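You operate a simulated robot arm through the tools that you are given. There is no shell and no other tool.

The job below is to be done with a simulated two-armed robot. You get a single attempt, and the scene is never put back.

Task
Pick up the grey chalk stick with one hand, pass it to the other hand and put it on the top of the low grey case.

It is judged by the outcome, as a careful person would: the job done as asked, and still so three seconds after it is handed in. It fails if anything else is knocked over, pushed out of place, dropped, spilled or broken.

Robot
Two 7-joint arms with two-finger parallel grippers on one trunk, on a base that moves. Base frame: it is fixed to the floor where the robot stands at the start and does not move with it; the origin is under the middle of the robot, x ahead of it, y to its left, z up. Lengths are in mm, angles in degrees, forces in N, time in s.
The left shoulder is at the start at [70, 134, 726], the right one opposite. With the tool pointing down near the work surface each hand reaches from about 100 to 640 mm from the robot's upright axis, wherever it stands, measured 20 degrees to its own side. Places, roughly: grey chalk stick [-1500, -1500, 500]; top of the low grey case [-3500, -100, 300]. Payload 1.57 kg a hand.
The tool frame of a hand sits at the grasp point between the pads (the TCP): z along the fingers, y along the line on which they close. The tips reach 30 mm beyond it. The gripper opens to 80 mm. The fingers are 17 mm wide and 12 mm thick; the gripper's body (40 by 82 mm) begins 80 mm behind the TCP.
Orientation is that of the tool frame in the base frame, as a unit quaternion [w, x, y, z]. With the fingers straight down and closing along the base's y, the tool's x points along the base's -x, its y along +y and its z along -z.

Tools
- The arms move only by the tool move_arm. It takes "left_steps", "right_steps" or both (then of equal length, played together; a hand with none holds still); each is a list of rows, each a list of 3 entries, a list of its own where there are three numbers: the shift along the tool's x, y, z in units of 40 mm (1.0 is 40 mm), then the turn, a rotation vector about the tool's x, y, z in units of 5 degrees (1.0 is 5 degrees), then the finger opening in mm, from 0 to 80. In form: [[[x, y, z], [wx, wy, wz], grip], ...]. A call has 1 to 20 rows; each row shifts and turns the commanded pose from where the row before left it, along the tool's axes as they then stand. A call with a number of a shift or a turn outside -1 to 1 is refused whole. A row lasts 0.2 s, in which the tool goes at most 50 mm and 8.6 degrees; a call with a longer step from one row to the next is refused whole, and so is a gripper value outside its range. Where a pose cannot be reached the arm comes as near as it can. A force on the tool above 40 N (or 10 N above the force at the start of the call, whichever is more), or a blocked arm, ends the call early, and 0.2 s more pass. Each finger travels about 153 mm/s and halts on what it meets, pressing with about 37 N; the grip force reading is that of the motor and also rises with nothing between the fingers. The clock runs only during rows and for 0.2 s after the last one: add rows that do not move to give the fingers time. The reply holds the time, the measured pose of the TCP, the force on the tool along the base axes, the opening and the grip force, in the units named above and with some noise, with the torque about the TCP (base axes, N m) and any sound that the robot's microphone picked up, and new pictures: "pictures" is both (left out), scene, wrist or none (wrist: the cameras of the hands that moved).
- Cameras (640 x 400 px; columns grow to the right, rows downward): "scene" is now at [124.5, -9.1, 954]; the picture's right is [-0.04, -1.00, 0.00], its down [-0.61, 0.03, -0.80] and it looks along [0.79, -0.04, -0.61] (base axes); focal length 249 px, centre (320, 200). "left" rides on the left gripper at [72, 7, -122] in its tool frame; the picture's right is [-0.09, 1.00, 0.00], its down [-0.84, -0.08, -0.54] and it looks along [-0.54, -0.05, 0.84] (tool axes); focal length 238 px, centre (320, 200). "right" rides on the right gripper at [72, -7, -122] in its tool frame; the picture's right is [0.09, 1.00, 0.00], its down [-0.84, 0.08, -0.54] and it looks along [-0.54, 0.05, 0.84] (tool axes); focal length 238 px, centre (320, 200).
- lift_body(by): slides the trunk up (or, below 0, down) by that many mm; the arms and the scene camera ride with it, the base frame stays. It gives what a move gives, with no picture.
- base_move(legs): drives the robot by 1 to 6 legs, each [ahead, left, turn to the left] in mm, mm and degrees, along the robot's own axes; the way and the turn of a leg run together, so that a leg with both is an arc; at most 1500 mm and 180 degrees a leg. The arms and the cameras ride along, it lands a little off, and it stops where it bumps. It gives what a move gives, and a new picture of the scene camera.
- head_to(pan, tilt): turns the head with the scene camera to pan (to the left, within 86 degrees either way) and tilt (down, from -29 to 69), counted from straight ahead of the robot. It gives what a move gives, and a new picture of the scene camera.
- point_at(camera, pixels): for up to 12 pixels [column, row] of the newest picture of that camera ("zoom" is the newest enlarged one), the place [x, y, z] in the base frame of the surface seen there, good to about 3 mm, but the place of the scene camera against the robot may be out by one fixed shift of up to 18 mm in any direction. It takes no simulated time.
- inspect(camera, box): a new picture of the part [left, top, right, bottom] of that camera's present view, enlarged. It takes no simulated time.
- finish_job(): hands the job in; it is judged then, once.

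Unless the task says otherwise, let go and move clear before handing in.

The tools are called after "Call:" as name(argument=value, ...) on one line, values as JSON. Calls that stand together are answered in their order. move_arm: Moves the arms, as the interface text tells. Its arguments: {"type":"object","properties":{"left_steps":{"type":"array","items":{"type":"array"}},"right_steps":{"type":"array","items":{"type":"array"}},"pictures":{"type":"string","enum":["both","scene","wrist","none"]}},"required":[]} The other tools are called the same way: lift_body (by) moves the trunk up or down; base_move (legs) drives the base; head_to (pan, tilt) turns the head that bears the scene camera; point_at (camera, pixels) gives the place of the surface under pixels of a picture; inspect (camera, box) takes an enlarged picture of a part of a camera's view; finish_job () hands the job in.

At the start:

```text
time: 0.0
left_eef_pos: [432.2, 192.9, 554.6]
left_tcp_rot: [0.0, -0.001, 1.0, 0.0]
left_ft_force: [0.6, -0.2, 0.1]
left_ft_torque: [0.0, 0.02, -0.05]
left_width: 80.0
left_grasp_force: 0.1
right_eef_pos: [425.0, -148.3, 615.6]
right_tcp_rot: [0.0, 0.001, 1.0, 0.0]
right_ft_force: [0.0, -0.1, 0.1]
right_ft_torque: [-0.01, 0.0, 0.02]
right_width: 80.1
right_grasp_force: 0.1
trunk travel left (down, up): [-300.0, 640.0]
robot x, y, heading: [-0.2, 0.3, -0.1]
head pan, tilt (commanded): [-2.6, 37.3]
```

scene: 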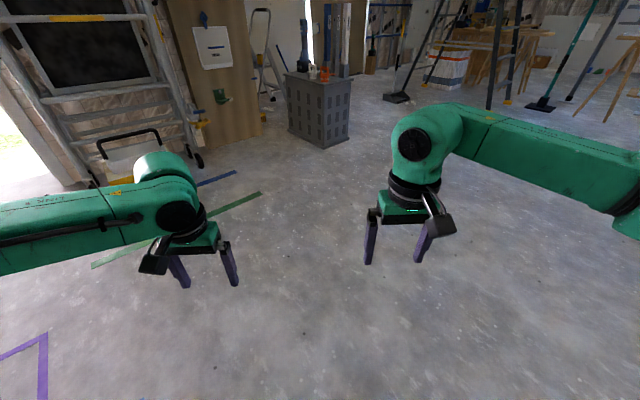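
right: 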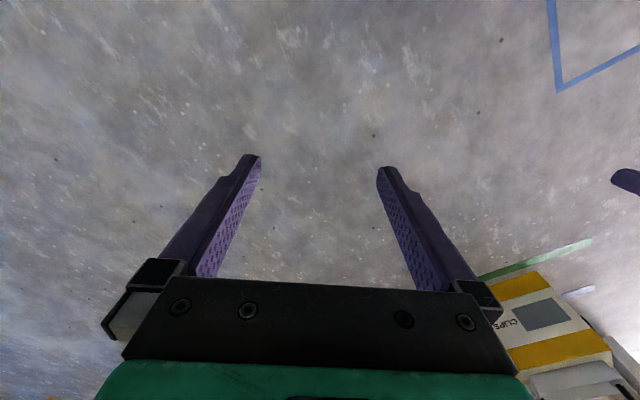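
left: 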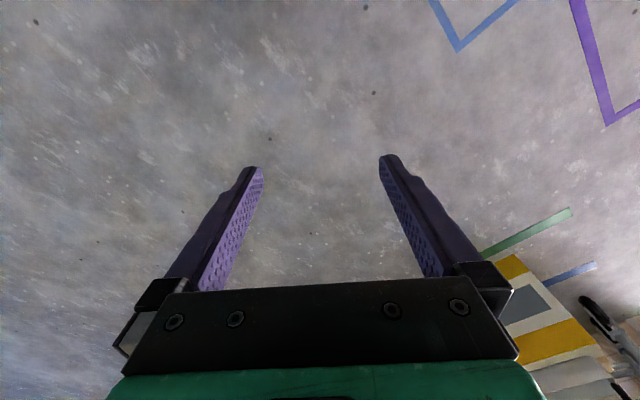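

The scene picture shows open floor ahead with the arms out in front; the chalk and the case are both behind me. I'll look around with the head before turning.

Call:
head_to(pan=-86, tilt=30)

```text
time: 1.6
left_eef_pos: [431.6, 194.3, 555.2]
left_tcp_rot: [0.0, -0.001, 1.0, 0.0]
left_ft_force: [0.1, -0.2, -1.0]
left_ft_torque: [0.03, 0.0, -0.01]
left_width: 80.2
left_grasp_force: 0.0
right_eef_pos: [423.0, -148.9, 615.4]
right_tcp_rot: [0.0, 0.0, 1.0, 0.0]
right_ft_force: [-0.2, 0.6, -0.6]
right_ft_torque: [-0.03, 0.03, -0.01]
right_width: 79.8
right_grasp_force: 0.0
trunk travel left (down, up): [-300.0, 640.0]
robot x, y, heading: [2.6, 0.5, -0.1]
head pan, tilt (commanded): [-85.9, 30.0]
```

scene: 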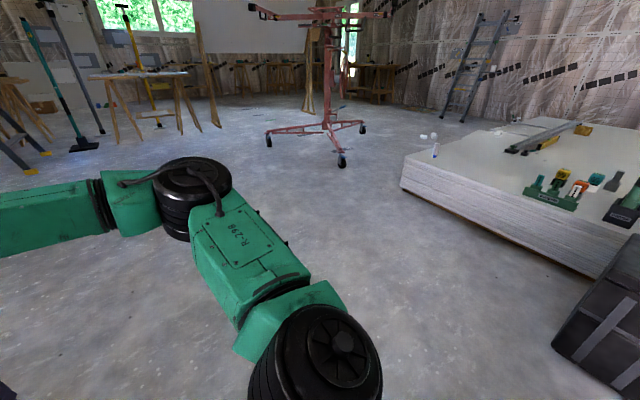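

To my right there's a stack of white boards (columns 400–640) with small things on it, and a dark case at the lower right. I'll measure some of these places before turning.

Call:
point_at(camera="scene", pixels=[[402, 180], [405, 155], [435, 150], [550, 195], [600, 270], [560, 345], [625, 385], [630, 240], [340, 160], [620, 210], [500, 250], [428, 135]])

Call:
inspect(camera="scene", box=[390, 100, 640, 256])

Call:
head_to(pan=86, tilt=30)

```text
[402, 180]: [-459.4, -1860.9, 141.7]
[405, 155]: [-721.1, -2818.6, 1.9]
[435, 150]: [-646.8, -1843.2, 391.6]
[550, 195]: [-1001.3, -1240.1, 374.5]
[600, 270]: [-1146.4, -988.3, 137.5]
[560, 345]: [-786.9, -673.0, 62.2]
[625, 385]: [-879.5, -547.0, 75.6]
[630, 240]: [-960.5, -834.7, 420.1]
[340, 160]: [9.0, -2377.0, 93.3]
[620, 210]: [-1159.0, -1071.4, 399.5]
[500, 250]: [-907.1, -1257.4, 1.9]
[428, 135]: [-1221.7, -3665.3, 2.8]
```

```text
2.56 times, centred on (515, 178) of scene
```

zoom: 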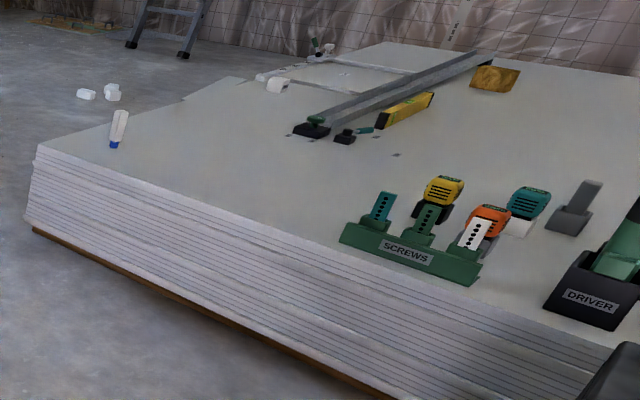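

```text
time: 4.2
left_eef_pos: [431.4, 193.3, 555.9]
left_tcp_rot: [0.0, -0.001, 1.0, 0.0]
left_ft_force: [-0.5, 0.1, -0.2]
left_ft_torque: [0.0, 0.04, -0.01]
left_width: 79.8
left_grasp_force: 0.0
right_eef_pos: [425.0, -148.5, 615.0]
right_tcp_rot: [0.0, 0.0, 1.0, 0.0]
right_ft_force: [-0.1, 0.0, 0.7]
right_ft_torque: [-0.03, 0.01, 0.0]
right_width: 79.6
right_grasp_force: 0.1
trunk travel left (down, up): [-300.0, 640.0]
robot x, y, heading: [1.2, 1.7, -0.0]
head pan, tilt (commanded): [85.9, 30.0]
```

scene: 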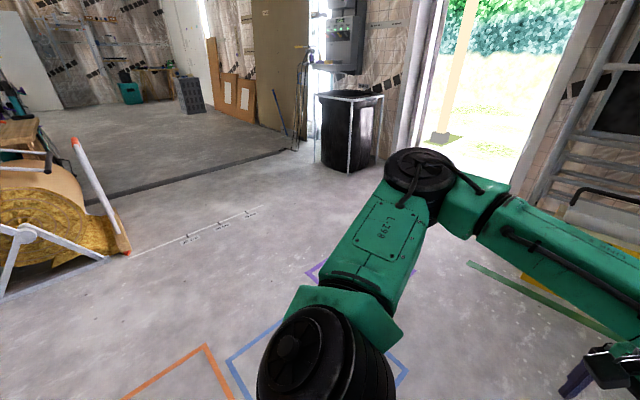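

The left side shows open floor, a trash bin and an insulation roll about 1 m away. Things within ~600 mm look clear on both sides, so I'll turn right by 90° and look further.

Call:
base_move(legs=[[0, 0, -90]])

Call:
head_to(pan=-50, tilt=30)

```text
time: 8.4
left_eef_pos: [192.0, -432.3, 555.2]
left_tcp_rot: [0.001, 0.708, 0.706, 0.0]
left_ft_force: [-0.8, -0.2, -0.4]
left_ft_torque: [0.01, -0.01, -0.03]
left_width: 79.7
left_grasp_force: 0.0
right_eef_pos: [-148.9, -422.8, 615.4]
right_tcp_rot: [-0.001, 0.709, 0.705, 0.0]
right_ft_force: [0.2, 0.7, -0.4]
right_ft_torque: [-0.01, 0.02, 0.02]
right_width: 80.0
right_grasp_force: 0.1
trunk travel left (down, up): [-300.0, 640.0]
robot x, y, heading: [1.4, 4.3, -90.3]
head pan, tilt (commanded): [85.9, 30.0]
```

scene: 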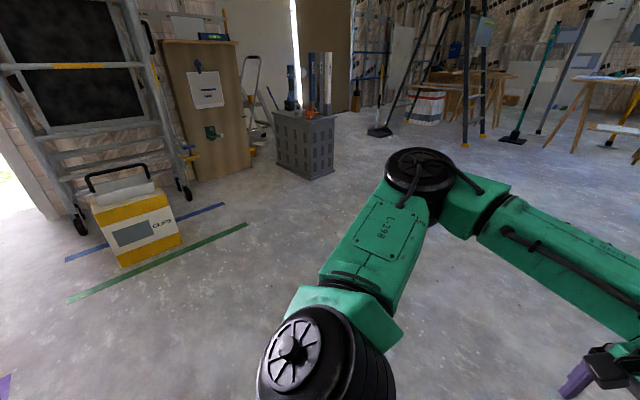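

```text
time: 10.6
left_eef_pos: [191.7, -432.0, 555.2]
left_tcp_rot: [0.0, 0.708, 0.706, 0.0]
left_ft_force: [0.5, -0.1, 0.1]
left_ft_torque: [0.01, 0.02, -0.02]
left_width: 80.1
left_grasp_force: 0.1
right_eef_pos: [-150.9, -423.2, 615.1]
right_tcp_rot: [0.0, 0.709, 0.705, -0.001]
right_ft_force: [-0.6, 0.0, 0.4]
right_ft_torque: [0.01, 0.02, 0.0]
right_width: 80.0
right_grasp_force: 0.1
trunk travel left (down, up): [-300.0, 640.0]
robot x, y, heading: [2.7, -0.4, -90.2]
head pan, tilt (commanded): [-50.0, 30.0]
```

scene: 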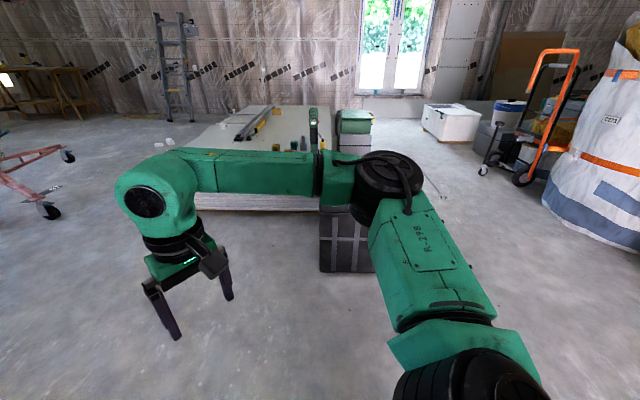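

Now looking back over the area, I see the board stack (190–330, 105–210), a dark case in front of it (320–375, 205–270), and a dolly with boxes around (500,140). I'll zoom in on both.

Call:
inspect(camera="scene", box=[180, 90, 400, 228])

Call:
inspect(camera="scene", box=[400, 40, 640, 190])

Call:
point_at(camera="scene", pixels=[[345, 240], [370, 268], [322, 268], [350, 115], [484, 130], [497, 125], [450, 110], [482, 170], [525, 180], [548, 205], [600, 240], [250, 112]])

```text
2.90 times, centred on (290, 159) of scene
```

zoom: 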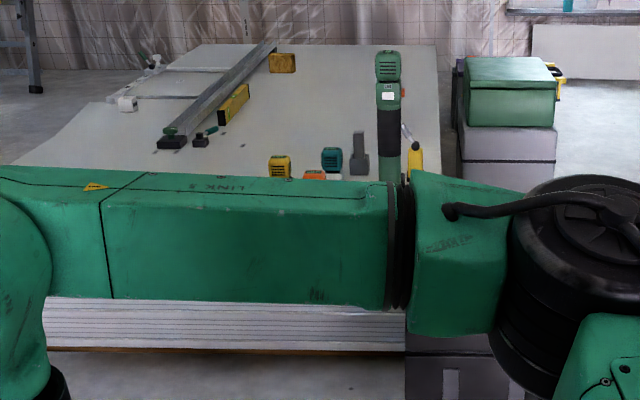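

```text
2.67 times, centred on (520, 115) of scene
```

zoom: 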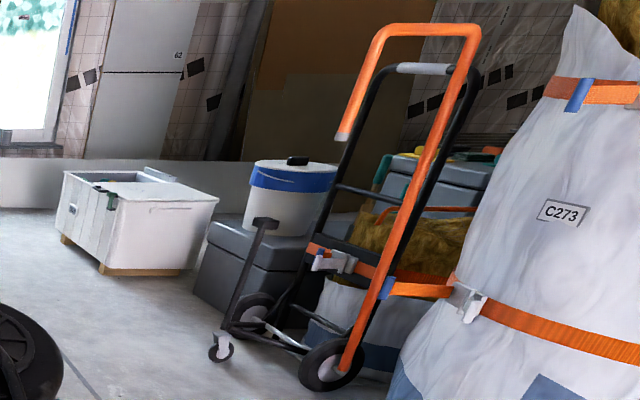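

```text
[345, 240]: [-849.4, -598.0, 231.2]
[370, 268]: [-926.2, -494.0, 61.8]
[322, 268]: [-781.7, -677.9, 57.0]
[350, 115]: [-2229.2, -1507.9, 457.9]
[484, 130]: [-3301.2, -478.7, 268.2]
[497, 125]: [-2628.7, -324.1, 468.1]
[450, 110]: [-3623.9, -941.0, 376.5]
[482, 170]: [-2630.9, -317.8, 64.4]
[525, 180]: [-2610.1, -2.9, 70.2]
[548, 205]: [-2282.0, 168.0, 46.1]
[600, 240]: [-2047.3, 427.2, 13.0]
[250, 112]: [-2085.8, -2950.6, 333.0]
```

The dolly and boxes sit near x≈-2600 to -3600. I'll turn to face the board stack (heading about -140°) to get a clear view of it between the arms.

Call:
base_move(legs=[[0, 0, -48]])

Call:
head_to(pan=0, tilt=20)

```text
time: 13.1
left_eef_pos: [-189.3, -432.7, 555.5]
left_tcp_rot: [0.0, 0.933, 0.361, 0.0]
left_ft_force: [-0.3, -0.6, 0.8]
left_ft_torque: [-0.03, 0.0, -0.01]
left_width: 80.1
left_grasp_force: 0.0
right_eef_pos: [-413.8, -175.0, 615.8]
right_tcp_rot: [0.0, 0.933, 0.36, 0.001]
right_ft_force: [0.4, 0.7, -0.7]
right_ft_torque: [0.03, -0.01, 0.0]
right_width: 79.8
right_grasp_force: 0.0
trunk travel left (down, up): [-300.0, 640.0]
robot x, y, heading: [-0.8, -2.4, -137.9]
head pan, tilt (commanded): [-50.0, 30.0]
```

scene: 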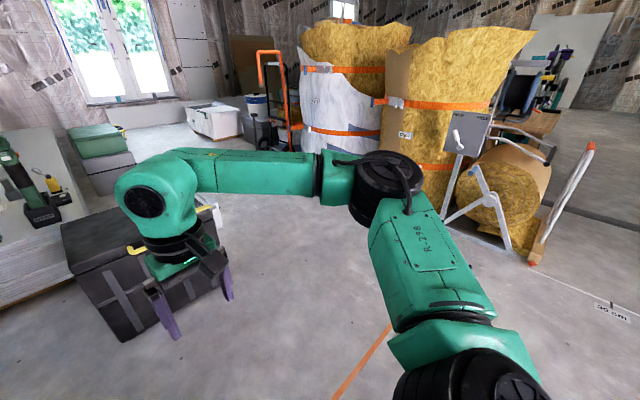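

```text
time: 14.3
left_eef_pos: [-188.8, -434.3, 556.2]
left_tcp_rot: [0.0, 0.933, 0.361, 0.0]
left_ft_force: [0.2, 0.0, 0.9]
left_ft_torque: [0.02, 0.02, 0.02]
left_width: 80.2
left_grasp_force: 0.0
right_eef_pos: [-414.0, -174.9, 615.5]
right_tcp_rot: [0.0, 0.933, 0.36, 0.0]
right_ft_force: [-0.5, 0.5, -0.5]
right_ft_torque: [0.02, 0.0, 0.02]
right_width: 79.9
right_grasp_force: 0.1
trunk travel left (down, up): [-300.0, 640.0]
robot x, y, heading: [2.8, 2.7, -137.8]
head pan, tilt (commanded): [0.0, 20.0]
```

scene: 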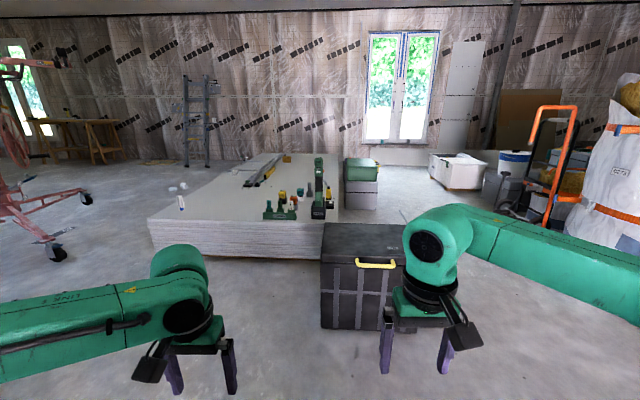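

Call:
inspect(camera="scene", box=[230, 140, 350, 215])

Call:
point_at(camera="scene", pixels=[[150, 222], [155, 255], [322, 258], [318, 222], [325, 240], [400, 240], [360, 262], [181, 205], [183, 187], [270, 175], [285, 157], [362, 160]])

```text
5.33 times, centred on (290, 178) of scene
```

zoom: 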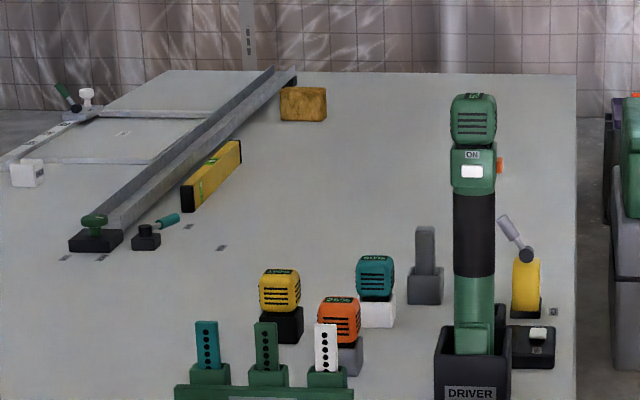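

```text
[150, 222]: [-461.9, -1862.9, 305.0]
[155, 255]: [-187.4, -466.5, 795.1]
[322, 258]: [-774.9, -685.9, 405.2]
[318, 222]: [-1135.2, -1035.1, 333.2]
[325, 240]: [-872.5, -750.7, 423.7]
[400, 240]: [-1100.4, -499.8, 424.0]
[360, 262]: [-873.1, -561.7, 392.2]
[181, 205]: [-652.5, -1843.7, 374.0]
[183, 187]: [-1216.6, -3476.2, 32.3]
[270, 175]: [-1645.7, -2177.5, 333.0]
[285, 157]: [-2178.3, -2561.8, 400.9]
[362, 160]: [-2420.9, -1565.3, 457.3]
```

The grey upright piece in a grey block at zoom (425,265), just left of the green driver, looks like the chalk candidate. I'll zoom in and measure it.

Call:
inspect(camera="scene", box=[290, 170, 350, 208])

Call:
inspect(camera="scene", box=[255, 175, 345, 231])

```text
10.53 times, centred on (320, 189) of scene
```

zoom: 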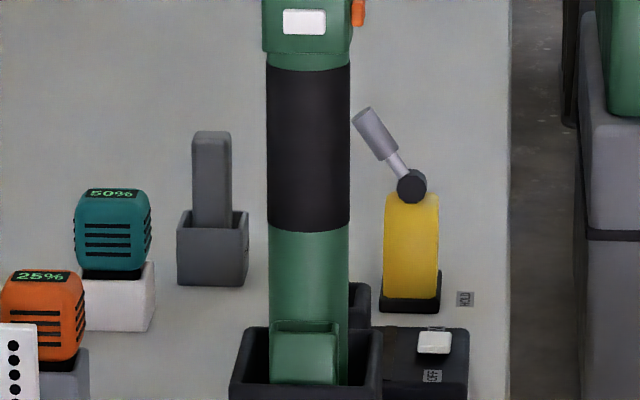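

```text
7.11 times, centred on (300, 203) of scene
```

zoom: 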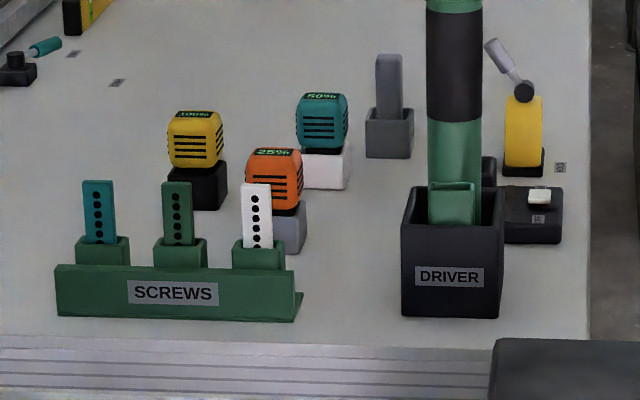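

Call:
point_at(camera="zoom", pixels=[[388, 75], [388, 58], [388, 140], [372, 155], [410, 155], [452, 300], [505, 310], [320, 180], [525, 165], [388, 108], [402, 312], [465, 60]])

```text
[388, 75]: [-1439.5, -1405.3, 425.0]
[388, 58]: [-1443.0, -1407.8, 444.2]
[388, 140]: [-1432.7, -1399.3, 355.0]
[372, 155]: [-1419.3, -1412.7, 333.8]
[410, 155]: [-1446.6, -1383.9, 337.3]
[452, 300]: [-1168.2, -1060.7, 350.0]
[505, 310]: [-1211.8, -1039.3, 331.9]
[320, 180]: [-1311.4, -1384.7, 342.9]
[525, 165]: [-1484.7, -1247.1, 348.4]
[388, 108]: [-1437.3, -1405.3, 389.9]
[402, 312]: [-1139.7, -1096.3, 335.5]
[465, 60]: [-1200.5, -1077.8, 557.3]
```

The grey stick stands in a grey block at about [-1440,-1406], top z≈445, on the board stack (z≈333), roughly 225 mm from the stack's right edge. The right side looks like the way in, so I'll check the corridor there.

Call:
head_to(pan=-30, tilt=25)

```text
time: 15.3
left_eef_pos: [-189.5, -434.1, 555.7]
left_tcp_rot: [0.001, 0.933, 0.36, 0.0]
left_ft_force: [0.3, -0.3, -0.1]
left_ft_torque: [0.03, 0.04, 0.0]
left_width: 79.7
left_grasp_force: 0.0
right_eef_pos: [-413.1, -176.5, 615.9]
right_tcp_rot: [0.0, 0.933, 0.36, 0.0]
right_ft_force: [-0.1, 0.2, 0.1]
right_ft_torque: [0.0, -0.03, -0.01]
right_width: 80.1
right_grasp_force: 0.1
trunk travel left (down, up): [-300.0, 640.0]
robot x, y, heading: [-1.5, 1.4, -137.9]
head pan, tilt (commanded): [-30.0, 25.0]
```

scene: 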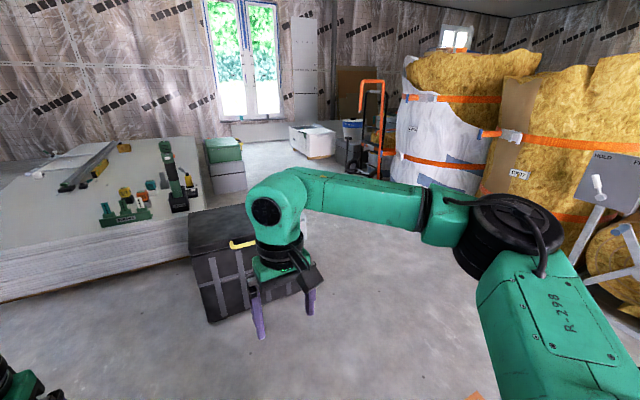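

The corridor between the dark case and the bags looks open; I'll measure its bounds (case edges at 190–330, bags at 400–500, dolly at 350–390).

Call:
point_at(camera="scene", pixels=[[213, 320], [196, 258], [325, 290], [247, 240], [190, 215], [240, 206], [228, 192], [300, 155], [352, 175], [400, 178], [470, 195], [600, 245]])

Call:
inspect(camera="scene", box=[180, 100, 420, 250])

```text
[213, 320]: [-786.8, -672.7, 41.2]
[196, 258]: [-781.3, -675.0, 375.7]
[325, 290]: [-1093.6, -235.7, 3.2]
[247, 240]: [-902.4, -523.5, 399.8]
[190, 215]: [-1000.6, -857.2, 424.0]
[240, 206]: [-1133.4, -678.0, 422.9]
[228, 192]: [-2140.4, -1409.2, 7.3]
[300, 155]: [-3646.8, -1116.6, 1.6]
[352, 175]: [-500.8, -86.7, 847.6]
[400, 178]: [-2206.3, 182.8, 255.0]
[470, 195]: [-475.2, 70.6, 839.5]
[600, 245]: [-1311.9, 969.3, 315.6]
```

```text
2.67 times, centred on (300, 175) of scene
```

zoom: 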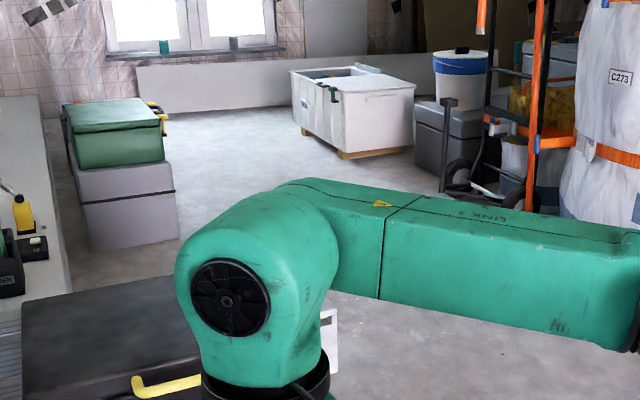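

The case's right side runs about from (-926,-494) to (-1145,-676) and the bags start near (-2206,183). I'll turn to face -x and drive 1200 mm along y≈0, which keeps clear of both.

Call:
base_move(legs=[[0, 0, -42], [1200, 0, 0]])

Call:
head_to(pan=45, tilt=30)

```text
time: 23.3
left_eef_pos: [-1641.0, -191.5, 555.9]
left_tcp_rot: [0.0, 1.0, -0.001, 0.0]
left_ft_force: [-0.2, -1.2, -0.3]
left_ft_torque: [0.02, 0.0, -0.02]
left_width: 79.7
left_grasp_force: 0.0
right_eef_pos: [-1633.6, 150.7, 614.7]
right_tcp_rot: [0.0, 1.0, -0.001, 0.001]
right_ft_force: [0.0, -0.4, -0.2]
right_ft_torque: [0.01, 0.0, 0.01]
right_width: 80.1
right_grasp_force: 0.1
trunk travel left (down, up): [-300.0, 640.0]
robot x, y, heading: [-1210.8, 0.6, 180.0]
head pan, tilt (commanded): [-30.0, 25.0]
```

scene: 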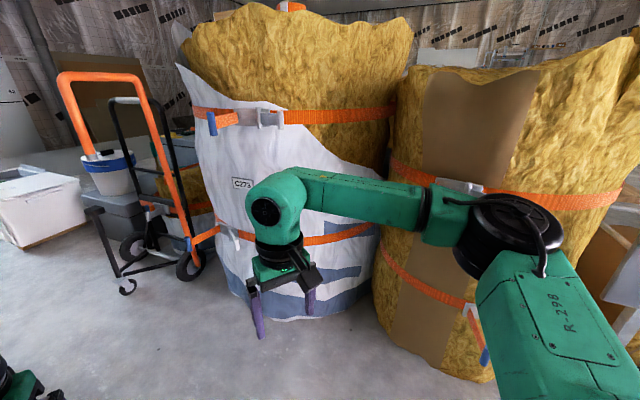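

```text
time: 24.8
left_eef_pos: [-1641.2, -190.7, 555.9]
left_tcp_rot: [0.0, 1.0, -0.001, 0.0]
left_ft_force: [-0.2, 0.1, 1.2]
left_ft_torque: [0.01, 0.01, 0.02]
left_width: 80.2
left_grasp_force: 0.0
right_eef_pos: [-1633.3, 148.9, 615.4]
right_tcp_rot: [-0.001, 1.0, -0.002, -0.001]
right_ft_force: [-0.1, 0.7, 0.8]
right_ft_torque: [0.06, 0.0, 0.04]
right_width: 80.0
right_grasp_force: 0.0
trunk travel left (down, up): [-300.0, 640.0]
robot x, y, heading: [-1205.6, 1.2, 179.7]
head pan, tilt (commanded): [45.0, 30.0]
```

scene: 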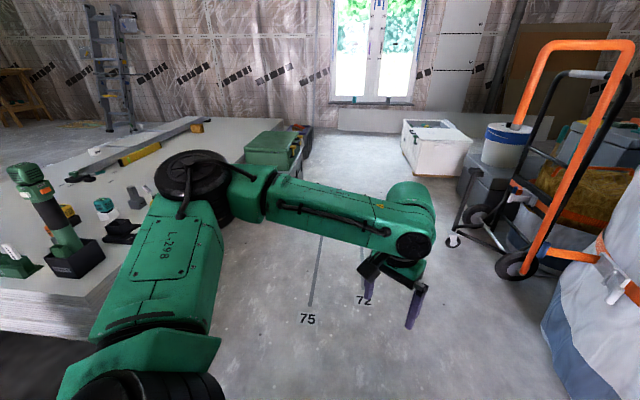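

From here I can see the stack's right side with the chalk near (135,195). I'll zoom in there and on the case area at the upper right.

Call:
inspect(camera="scene", box=[0, 150, 200, 275])

Call:
point_at(camera="zoom", pixels=[[425, 125], [410, 115], [420, 185], [430, 180], [405, 190], [330, 165], [375, 260], [350, 300], [355, 370], [440, 200], [240, 370], [220, 195]])

Call:
inspect(camera="scene", box=[400, 60, 640, 210])

Call:
point_at(camera="scene", pixels=[[305, 320], [362, 300], [455, 238], [515, 275], [490, 180], [500, 165], [480, 215], [410, 175], [440, 180], [285, 180], [245, 130], [590, 300]])

```text
3.20 times, centred on (100, 212) of scene
```

zoom: 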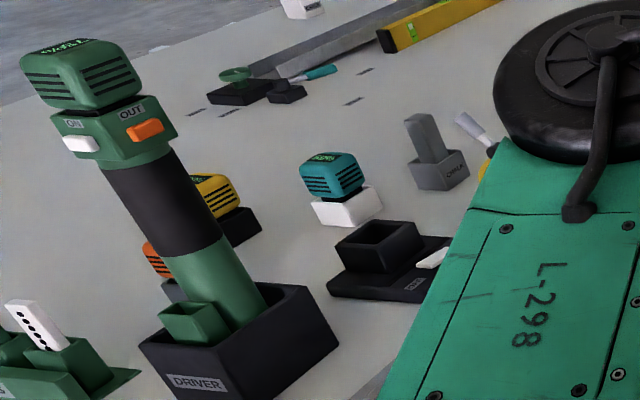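

```text
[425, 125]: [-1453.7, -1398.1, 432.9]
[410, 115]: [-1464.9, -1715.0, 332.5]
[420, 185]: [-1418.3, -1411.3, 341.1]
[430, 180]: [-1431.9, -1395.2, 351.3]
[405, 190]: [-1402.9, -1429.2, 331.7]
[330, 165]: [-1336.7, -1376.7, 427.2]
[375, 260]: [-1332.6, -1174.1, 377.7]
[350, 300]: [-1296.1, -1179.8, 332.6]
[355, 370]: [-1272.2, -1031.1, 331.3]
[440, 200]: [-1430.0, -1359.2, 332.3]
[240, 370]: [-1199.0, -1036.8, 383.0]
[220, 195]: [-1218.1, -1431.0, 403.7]
```

```text
2.67 times, centred on (520, 135) of scene
```

zoom: 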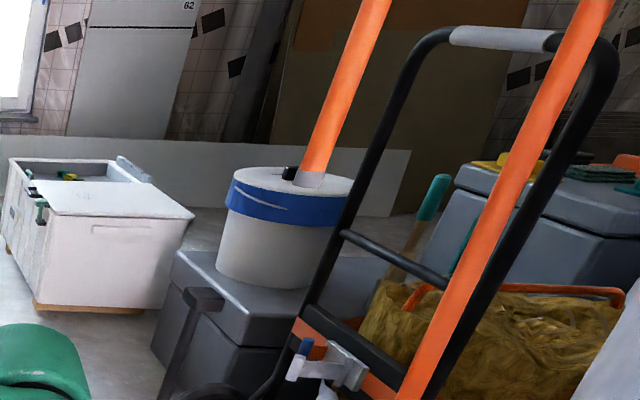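

```text
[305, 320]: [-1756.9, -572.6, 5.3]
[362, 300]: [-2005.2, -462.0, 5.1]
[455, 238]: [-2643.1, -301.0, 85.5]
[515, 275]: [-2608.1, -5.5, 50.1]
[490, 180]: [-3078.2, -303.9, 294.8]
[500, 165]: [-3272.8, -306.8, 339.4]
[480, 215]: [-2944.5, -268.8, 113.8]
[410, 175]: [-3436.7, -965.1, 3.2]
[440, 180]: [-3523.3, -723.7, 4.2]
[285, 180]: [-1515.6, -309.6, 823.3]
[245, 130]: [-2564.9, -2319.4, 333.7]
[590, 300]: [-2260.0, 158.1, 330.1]
```

The block is labelled "CHALK" (zoom 455,172), which confirms the grey stick is the chalk. The low grey case is the one with the white bucket on it, near (480,180). I'll look straight down to see the robot's own footprint before going close to the stack.

Call:
head_to(pan=0, tilt=69)

```text
time: 25.9
left_eef_pos: [-1641.2, -191.2, 556.7]
left_tcp_rot: [0.0, 1.0, -0.001, 0.0]
left_ft_force: [-0.6, 0.1, -0.1]
left_ft_torque: [-0.02, -0.03, -0.01]
left_width: 79.8
left_grasp_force: 0.0
right_eef_pos: [-1633.9, 151.5, 614.2]
right_tcp_rot: [0.0, 1.0, -0.002, 0.0]
right_ft_force: [0.0, 0.1, 1.1]
right_ft_torque: [-0.01, 0.01, -0.05]
right_width: 79.9
right_grasp_force: 0.1
trunk travel left (down, up): [-300.0, 640.0]
robot x, y, heading: [-1211.7, 0.0, 179.7]
head pan, tilt (commanded): [0.0, 68.8]
```

scene: 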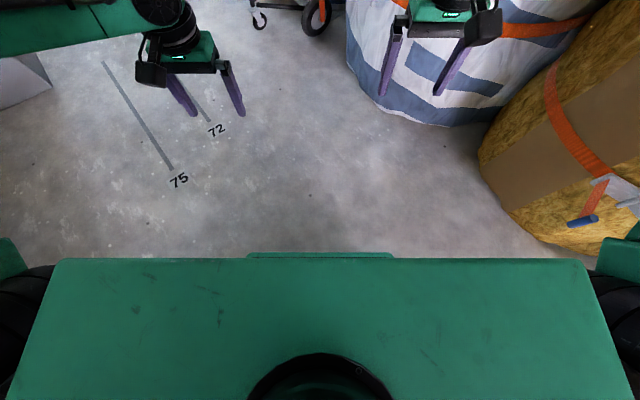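

The green slab at rows 255–400 hides the base; I'll measure its edges.

Call:
point_at(camera="scene", pixels=[[320, 270], [320, 256], [320, 248], [80, 270], [560, 270], [150, 350], [500, 350], [30, 300], [320, 240]])

```text
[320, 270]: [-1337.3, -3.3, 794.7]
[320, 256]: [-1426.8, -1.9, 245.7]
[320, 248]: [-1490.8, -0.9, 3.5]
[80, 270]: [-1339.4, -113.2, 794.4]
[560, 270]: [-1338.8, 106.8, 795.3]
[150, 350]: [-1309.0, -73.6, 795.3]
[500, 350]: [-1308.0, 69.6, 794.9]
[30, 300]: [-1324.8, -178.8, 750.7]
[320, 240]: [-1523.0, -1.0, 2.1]
```

The base front seems to be about 220 mm ahead of the axis ((320,256) → 215 mm ahead at z 246). I'll raise the trunk for clearance, turn to face along the stack's width (heading -51°), and strafe right to its right side, stopping short.

Call:
lift_body(by=120)

Call:
base_move(legs=[[0, 0, 129.4], [0, -1165, 0]])

Call:
head_to(pan=0, tilt=40)

```text
time: 27.4
left_eef_pos: [-1642.0, -193.1, 675.0]
left_tcp_rot: [0.0, 1.0, -0.001, 0.0]
left_ft_force: [0.9, -0.8, -0.1]
left_ft_torque: [-0.01, 0.03, -0.02]
left_width: 79.9
left_grasp_force: 0.1
right_eef_pos: [-1635.0, 149.7, 734.9]
right_tcp_rot: [0.0, 1.0, -0.001, 0.0]
right_ft_force: [-0.3, 0.2, 0.6]
right_ft_torque: [-0.04, 0.0, -0.04]
right_width: 80.0
right_grasp_force: 0.0
trunk travel left (down, up): [-420.0, 520.0]
robot x, y, heading: [-1205.9, 0.3, 179.9]
head pan, tilt (commanded): [0.0, 68.8]
```

```text
time: 38.7
left_eef_pos: [-1680.0, -948.9, 675.7]
left_tcp_rot: [0.0, 0.425, 0.905, 0.0]
left_ft_force: [0.0, 0.0, -0.5]
left_ft_torque: [-0.02, -0.02, 0.01]
left_width: 80.0
left_grasp_force: 0.0
right_eef_pos: [-1948.4, -1159.7, 734.7]
right_tcp_rot: [0.0, 0.427, 0.904, 0.0]
right_ft_force: [0.1, -0.1, -0.3]
right_ft_torque: [-0.03, -0.03, 0.0]
right_width: 80.1
right_grasp_force: 0.0
trunk travel left (down, up): [-420.0, 520.0]
robot x, y, heading: [-2107.2, -740.3, -50.5]
head pan, tilt (commanded): [0.0, 68.8]
```

scene: 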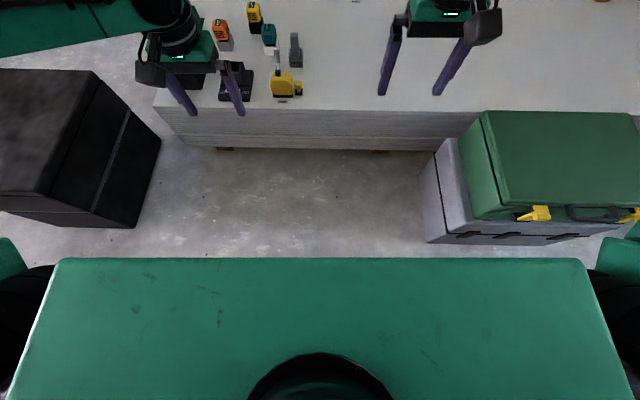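

```text
time: 39.6
left_eef_pos: [-1680.9, -948.2, 675.7]
left_tcp_rot: [0.0, 0.426, 0.905, 0.001]
left_ft_force: [0.0, -0.8, -0.5]
left_ft_torque: [0.05, 0.02, 0.01]
left_width: 79.8
left_grasp_force: 0.0
right_eef_pos: [-1948.5, -1159.4, 735.5]
right_tcp_rot: [-0.001, 0.427, 0.904, 0.001]
right_ft_force: [-0.7, 0.2, 0.5]
right_ft_torque: [-0.02, 0.01, 0.0]
right_width: 80.0
right_grasp_force: 0.0
trunk travel left (down, up): [-420.0, 520.0]
robot x, y, heading: [-2103.0, -741.2, -50.6]
head pan, tilt (commanded): [0.0, 40.0]
```

scene: 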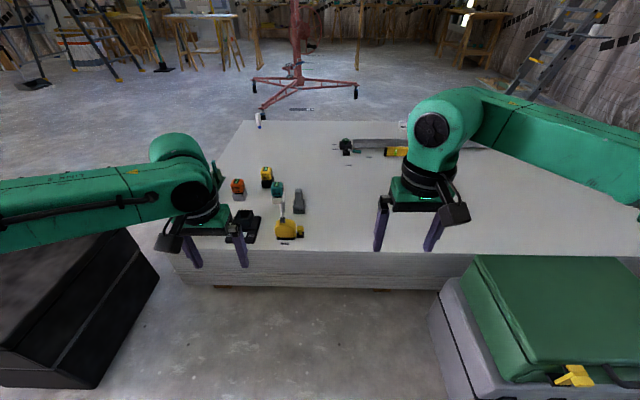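

The chalk is seen at (299,200), with the dark case at left (0–158) and the green box on grey cases at right (430–640). I'll measure the gap and the stack edge.

Call:
point_at(camera="scene", pixels=[[205, 250], [370, 254], [300, 190], [300, 210], [157, 278], [95, 385], [440, 330], [455, 385], [445, 282], [480, 290], [284, 205], [300, 205]])

Call:
inspect(camera="scene", box=[210, 150, 350, 238])

```text
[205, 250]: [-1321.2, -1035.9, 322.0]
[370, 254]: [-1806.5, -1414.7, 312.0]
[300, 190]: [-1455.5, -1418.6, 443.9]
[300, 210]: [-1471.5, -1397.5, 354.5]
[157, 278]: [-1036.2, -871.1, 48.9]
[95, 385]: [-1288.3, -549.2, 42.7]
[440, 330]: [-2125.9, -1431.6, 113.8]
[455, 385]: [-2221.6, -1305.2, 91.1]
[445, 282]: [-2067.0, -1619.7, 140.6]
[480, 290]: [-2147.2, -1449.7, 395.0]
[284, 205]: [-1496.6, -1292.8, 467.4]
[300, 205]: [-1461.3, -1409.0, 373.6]
```

```text
4.55 times, centred on (280, 194) of scene
```

zoom: 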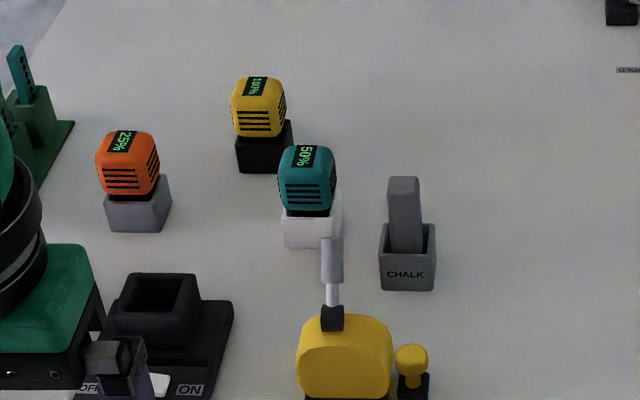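

The gap between the cases is about 1200 mm wide, the stack edge runs at heading -52°, and the chalk stands about 212 mm inside it at [-1457,-1412]. I'll square up and drive forward 420 mm, leaving about 70 mm to the stack.

Call:
base_move(legs=[[0, 0, -1.4], [420, 35, 0]])

Call:
head_to(pan=0, tilt=62)

```text
time: 42.6
left_eef_pos: [-1396.7, -1266.1, 674.4]
left_tcp_rot: [0.0, 0.436, 0.9, 0.0]
left_ft_force: [-0.5, -1.0, 0.6]
left_ft_torque: [-0.03, 0.0, 0.0]
left_width: 80.2
left_grasp_force: 0.0
right_eef_pos: [-1668.2, -1472.7, 736.3]
right_tcp_rot: [0.0, 0.436, 0.9, 0.001]
right_ft_force: [0.4, 0.1, 0.6]
right_ft_torque: [0.03, -0.02, 0.02]
right_width: 80.0
right_grasp_force: 0.0
trunk travel left (down, up): [-420.0, 520.0]
robot x, y, heading: [-1818.5, -1048.6, -51.7]
head pan, tilt (commanded): [0.0, 40.0]
```

scene: 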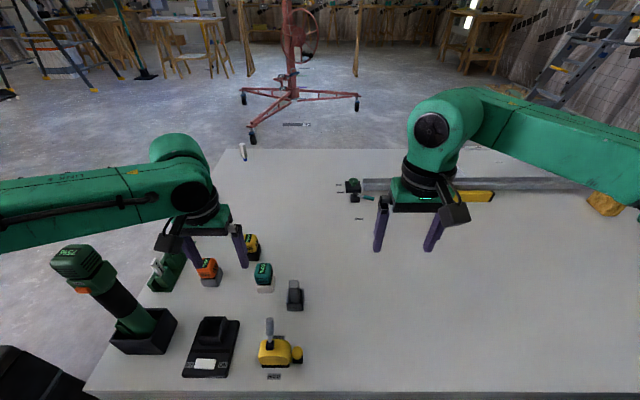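

```text
time: 43.5
left_eef_pos: [-1396.3, -1266.6, 675.5]
left_tcp_rot: [0.001, 0.435, 0.901, 0.0]
left_ft_force: [0.4, -0.1, 0.5]
left_ft_torque: [0.0, 0.0, -0.02]
left_width: 80.0
left_grasp_force: 0.2
right_eef_pos: [-1670.4, -1473.0, 736.1]
right_tcp_rot: [0.0, 0.436, 0.9, 0.0]
right_ft_force: [0.7, 0.0, -0.4]
right_ft_torque: [0.0, -0.01, 0.02]
right_width: 80.4
right_grasp_force: 0.0
trunk travel left (down, up): [-420.0, 520.0]
robot x, y, heading: [-1817.8, -1053.0, -51.7]
head pan, tilt (commanded): [0.0, 62.0]
```

scene: 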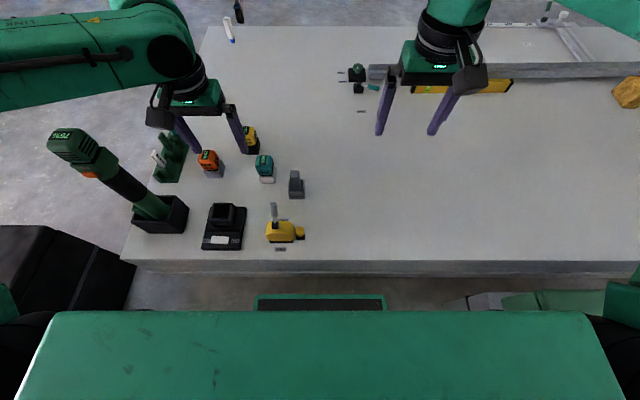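

The base front edge shows at (320,297) and the stack edge at row ~265. I'll measure that gap, and the objects around the chalk at (296,185).

Call:
point_at(camera="scene", pixels=[[320, 297], [320, 306], [262, 298], [320, 262], [296, 173], [296, 195], [273, 206], [280, 230], [300, 232], [265, 158], [60, 132], [300, 192]])

Call:
inspect(camera="scene", box=[200, 130, 340, 218])

```text
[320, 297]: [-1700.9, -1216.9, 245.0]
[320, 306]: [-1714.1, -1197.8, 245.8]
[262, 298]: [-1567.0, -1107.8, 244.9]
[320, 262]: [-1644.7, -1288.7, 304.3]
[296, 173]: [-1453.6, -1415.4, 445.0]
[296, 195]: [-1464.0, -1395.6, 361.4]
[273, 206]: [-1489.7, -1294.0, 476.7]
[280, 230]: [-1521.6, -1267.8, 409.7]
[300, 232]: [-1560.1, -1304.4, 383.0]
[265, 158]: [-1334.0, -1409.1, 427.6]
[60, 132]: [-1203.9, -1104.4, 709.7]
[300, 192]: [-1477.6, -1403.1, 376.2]
```

```text
4.55 times, centred on (270, 174) of scene
```

zoom: 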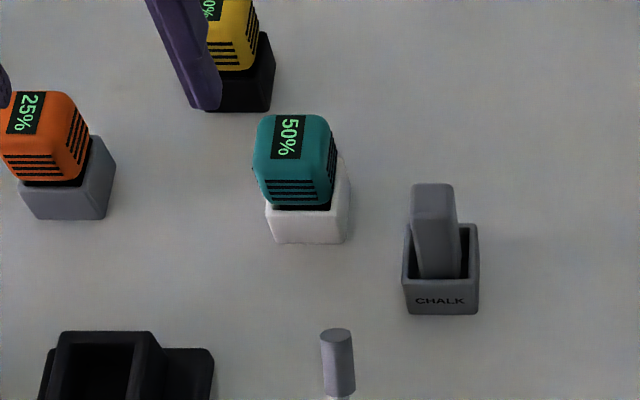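

Gap base-to-stack is about 85 mm, and the chalk's top is about 510 mm ahead and 62 mm left of my axis, z 445. I'll move the left hand over it at the present height, then look with the wrist camera.

Call:
move_arm(left_steps=[[[-0.48, -0.8, 0], [0, 0, 0], 80], [[-0.48, -0.8, 0], [0, 0, 0], 80], [[-0.48, -0.8, 0], [0, 0, 0], 80], [[-0.48, -0.8, 0], [0, 0, 0], 80], [[0, 0, 0], [0, 0, 0], 80], [[0, 0, 0], [0, 0, 0], 80]], pictures="both")

```text
time: 44.9
left_eef_pos: [-1447.3, -1405.6, 675.0]
left_tcp_rot: [0.0, 0.435, 0.9, 0.0]
left_ft_force: [0.2, -0.5, 0.5]
left_ft_torque: [0.0, -0.01, -0.01]
left_width: 80.0
left_grasp_force: 0.1
right_eef_pos: [-1669.0, -1472.6, 735.9]
right_tcp_rot: [0.001, 0.436, 0.9, 0.001]
right_ft_force: [0.2, 1.0, -1.0]
right_ft_torque: [0.0, 0.0, 0.0]
right_width: 79.9
right_grasp_force: 0.1
trunk travel left (down, up): [-420.0, 520.0]
robot x, y, heading: [-1817.0, -1048.9, -51.6]
head pan, tilt (commanded): [0.0, 62.0]
```

scene: 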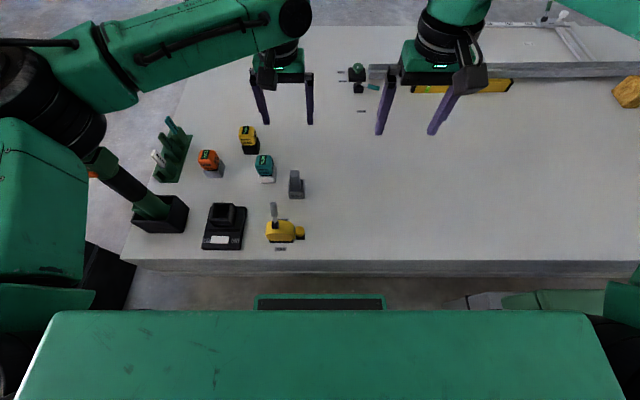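
left: 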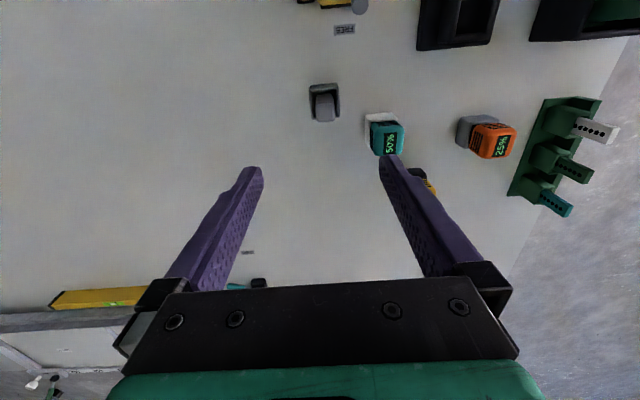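

The wrist view puts the chalk at (324,105), close to straight beneath the tool. I'll zoom in there, measure, and check the elbow's height over the driver.

Call:
inspect(camera="left", box=[280, 70, 400, 145])

Call:
point_at(camera="zoom", pixels=[[207, 240], [270, 240], [210, 275], [275, 270], [240, 255], [170, 90], [310, 90], [240, 90], [160, 250], [300, 180], [600, 300], [200, 130]])

Call:
point_at(camera="scene", pixels=[[60, 110], [90, 130], [40, 200], [110, 165], [120, 180], [60, 240], [150, 60], [110, 80]])

```text
5.33 times, centred on (340, 108) of left
```

zoom: 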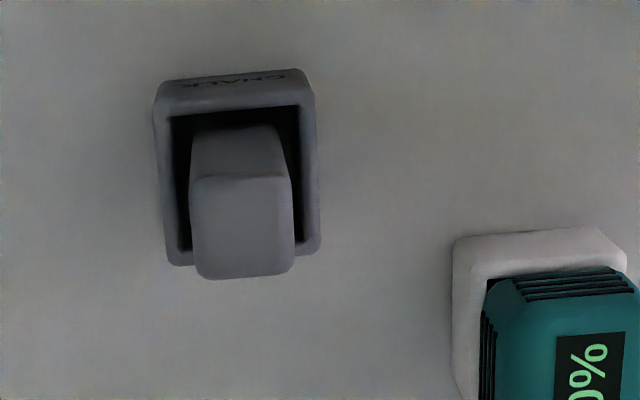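

```text
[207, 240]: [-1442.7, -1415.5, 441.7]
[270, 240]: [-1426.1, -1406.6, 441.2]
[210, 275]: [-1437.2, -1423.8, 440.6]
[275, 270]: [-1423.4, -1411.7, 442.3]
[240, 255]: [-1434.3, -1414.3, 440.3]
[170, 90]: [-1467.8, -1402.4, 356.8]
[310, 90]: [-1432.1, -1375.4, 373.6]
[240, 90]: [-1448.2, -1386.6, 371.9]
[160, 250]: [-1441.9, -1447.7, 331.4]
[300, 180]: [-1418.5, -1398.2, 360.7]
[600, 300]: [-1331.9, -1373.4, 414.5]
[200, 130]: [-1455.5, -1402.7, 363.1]
```

```text
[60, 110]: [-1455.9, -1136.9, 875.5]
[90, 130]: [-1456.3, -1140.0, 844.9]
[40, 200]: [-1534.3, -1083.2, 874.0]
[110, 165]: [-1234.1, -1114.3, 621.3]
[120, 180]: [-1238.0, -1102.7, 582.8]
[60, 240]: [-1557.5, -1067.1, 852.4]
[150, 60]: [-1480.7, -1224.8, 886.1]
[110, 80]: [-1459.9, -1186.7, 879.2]
```

The wrist camera puts the chalk's top centre at about (-1438,-1408), z 441, roughly 31 mm wide and square with the tool; the holder rim is at z≈375. I'll correct by 7 mm ahead and 5 mm left and descend partway.

Call:
move_arm(left_steps=[[[-0.185, 0.135, 0], [0, 0, 0], 80], [[0, 0, 0.9], [0, 0, 0], 80], [[0, 0, 0.9], [0, 0, 0], 80], [[0, 0, 0.9], [0, 0, 0], 80], [[0, 0, 0.9], [0, 0, 0], 80], [[0, 0, 0], [0, 0, 0], 80], [[0, 0, 0], [0, 0, 0], 80]], pictures="both")

```text
time: 46.5
left_eef_pos: [-1440.1, -1407.3, 531.1]
left_tcp_rot: [0.0, 0.435, 0.901, 0.0]
left_ft_force: [-0.8, 0.0, 0.4]
left_ft_torque: [0.0, -0.02, 0.0]
left_width: 80.1
left_grasp_force: 0.0
right_eef_pos: [-1669.3, -1473.2, 734.1]
right_tcp_rot: [-0.001, 0.436, 0.9, 0.0]
right_ft_force: [0.0, -0.3, -0.4]
right_ft_torque: [0.04, 0.01, -0.01]
right_width: 79.8
right_grasp_force: 0.0
trunk travel left (down, up): [-420.0, 520.0]
robot x, y, heading: [-1814.6, -1048.9, -51.4]
head pan, tilt (commanded): [0.0, 62.0]
```

scene: 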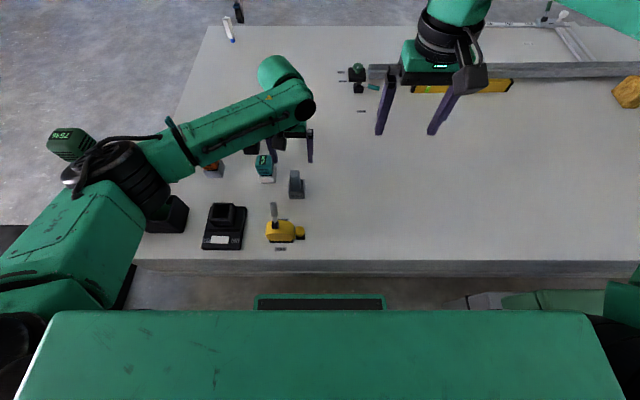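
left: 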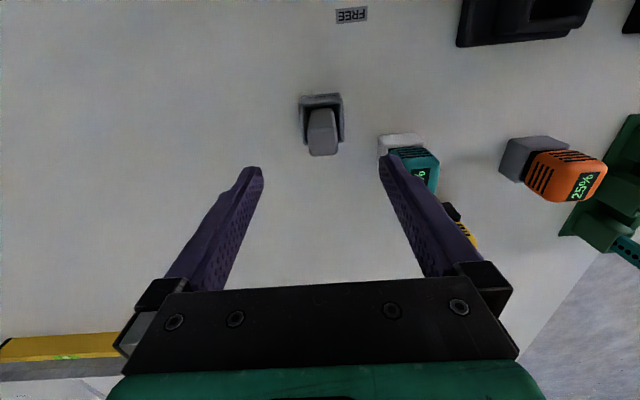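

The elbow in the scene picture is now at about (110,190), in line of sight with the driver; I'll measure how near it really is.

Call:
point_at(camera="scene", pixels=[[75, 175], [110, 165], [130, 175], [150, 200], [165, 215], [70, 145], [185, 165], [140, 145], [120, 240], [60, 220]])

Call:
inspect(camera="scene", box=[20, 90, 240, 228])

Call:
inspect(camera="left", box=[270, 70, 390, 145])

```text
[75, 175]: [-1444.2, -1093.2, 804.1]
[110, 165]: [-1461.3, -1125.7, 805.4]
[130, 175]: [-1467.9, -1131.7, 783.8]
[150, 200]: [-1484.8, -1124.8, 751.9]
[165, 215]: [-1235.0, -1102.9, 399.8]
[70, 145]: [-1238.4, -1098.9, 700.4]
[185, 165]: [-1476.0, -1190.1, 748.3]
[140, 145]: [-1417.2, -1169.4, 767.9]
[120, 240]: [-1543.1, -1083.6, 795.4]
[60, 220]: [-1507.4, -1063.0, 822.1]
```

```text
2.90 times, centred on (130, 159) of scene
```

zoom: 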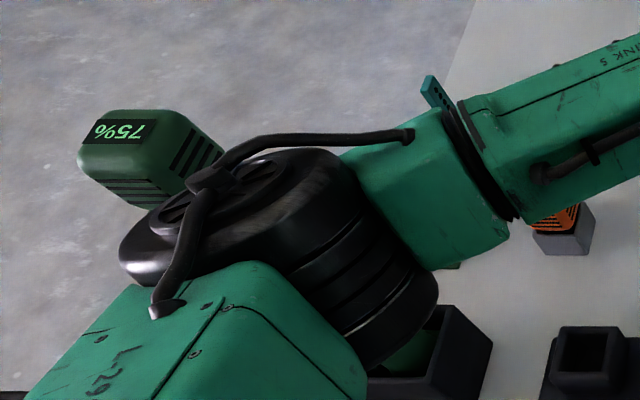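

```text
5.33 times, centred on (330, 108) of left
```

zoom: 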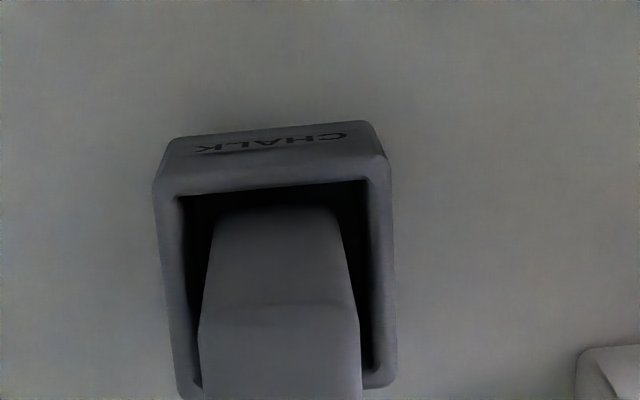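

The elbow is about 200 mm from the driver, so that's fine. I'll check the chalk's top again with the wrist camera at this nearer range.

Call:
inspect(camera="left", box=[270, 90, 398, 170])

Call:
point_at(camera="zoom", pixels=[[200, 235], [345, 235], [200, 310], [345, 310], [265, 230], [265, 325], [265, 275], [150, 60], [375, 60], [260, 120], [260, 200], [345, 100]])

```text
5.00 times, centred on (334, 130) of left
```

zoom: 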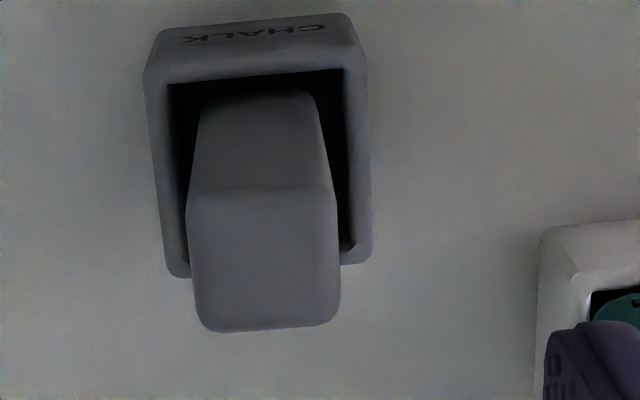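

```text
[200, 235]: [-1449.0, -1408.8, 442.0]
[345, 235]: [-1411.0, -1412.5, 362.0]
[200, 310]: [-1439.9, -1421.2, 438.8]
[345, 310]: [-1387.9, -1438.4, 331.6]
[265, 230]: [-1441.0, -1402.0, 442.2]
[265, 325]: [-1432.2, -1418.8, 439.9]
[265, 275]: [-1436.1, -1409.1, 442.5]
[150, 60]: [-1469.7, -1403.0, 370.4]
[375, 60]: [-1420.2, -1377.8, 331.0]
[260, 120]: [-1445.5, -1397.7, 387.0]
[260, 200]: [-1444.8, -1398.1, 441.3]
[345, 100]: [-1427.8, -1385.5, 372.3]
```

The chalk's axis is vertical and the tool is within 2 mm of its centre. I'll go down to TCP z≈425 (tips about 20 mm above the holder rim) and close.

Call:
move_arm(left_steps=[[[0, 0, 0.9], [0, 0, 0], 80], [[0, 0, 0.9], [0, 0, 0], 80], [[0, 0, 0.85], [0, 0, 0], 80], [[0, 0, 0], [0, 0, 0], 80], [[0, 0, 0], [0, 0, 0], 80]], pictures="both")

```text
time: 47.7
left_eef_pos: [-1440.0, -1408.1, 425.9]
left_tcp_rot: [0.001, 0.435, 0.9, 0.0]
left_ft_force: [-1.0, 0.3, 0.2]
left_ft_torque: [-0.04, 0.01, -0.01]
left_width: 79.9
left_grasp_force: 0.1
right_eef_pos: [-1669.0, -1473.0, 736.1]
right_tcp_rot: [0.0, 0.436, 0.9, -0.001]
right_ft_force: [-0.8, 0.7, -0.2]
right_ft_torque: [0.01, 0.0, -0.01]
right_width: 80.2
right_grasp_force: 0.1
trunk travel left (down, up): [-420.0, 520.0]
robot x, y, heading: [-1812.4, -1052.4, -51.9]
head pan, tilt (commanded): [0.0, 62.0]
```

scene: 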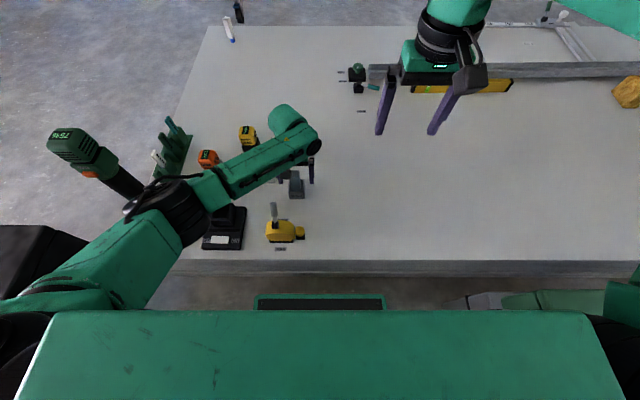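
left: 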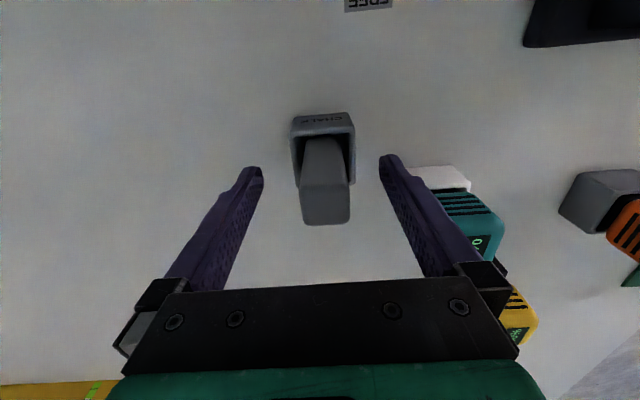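

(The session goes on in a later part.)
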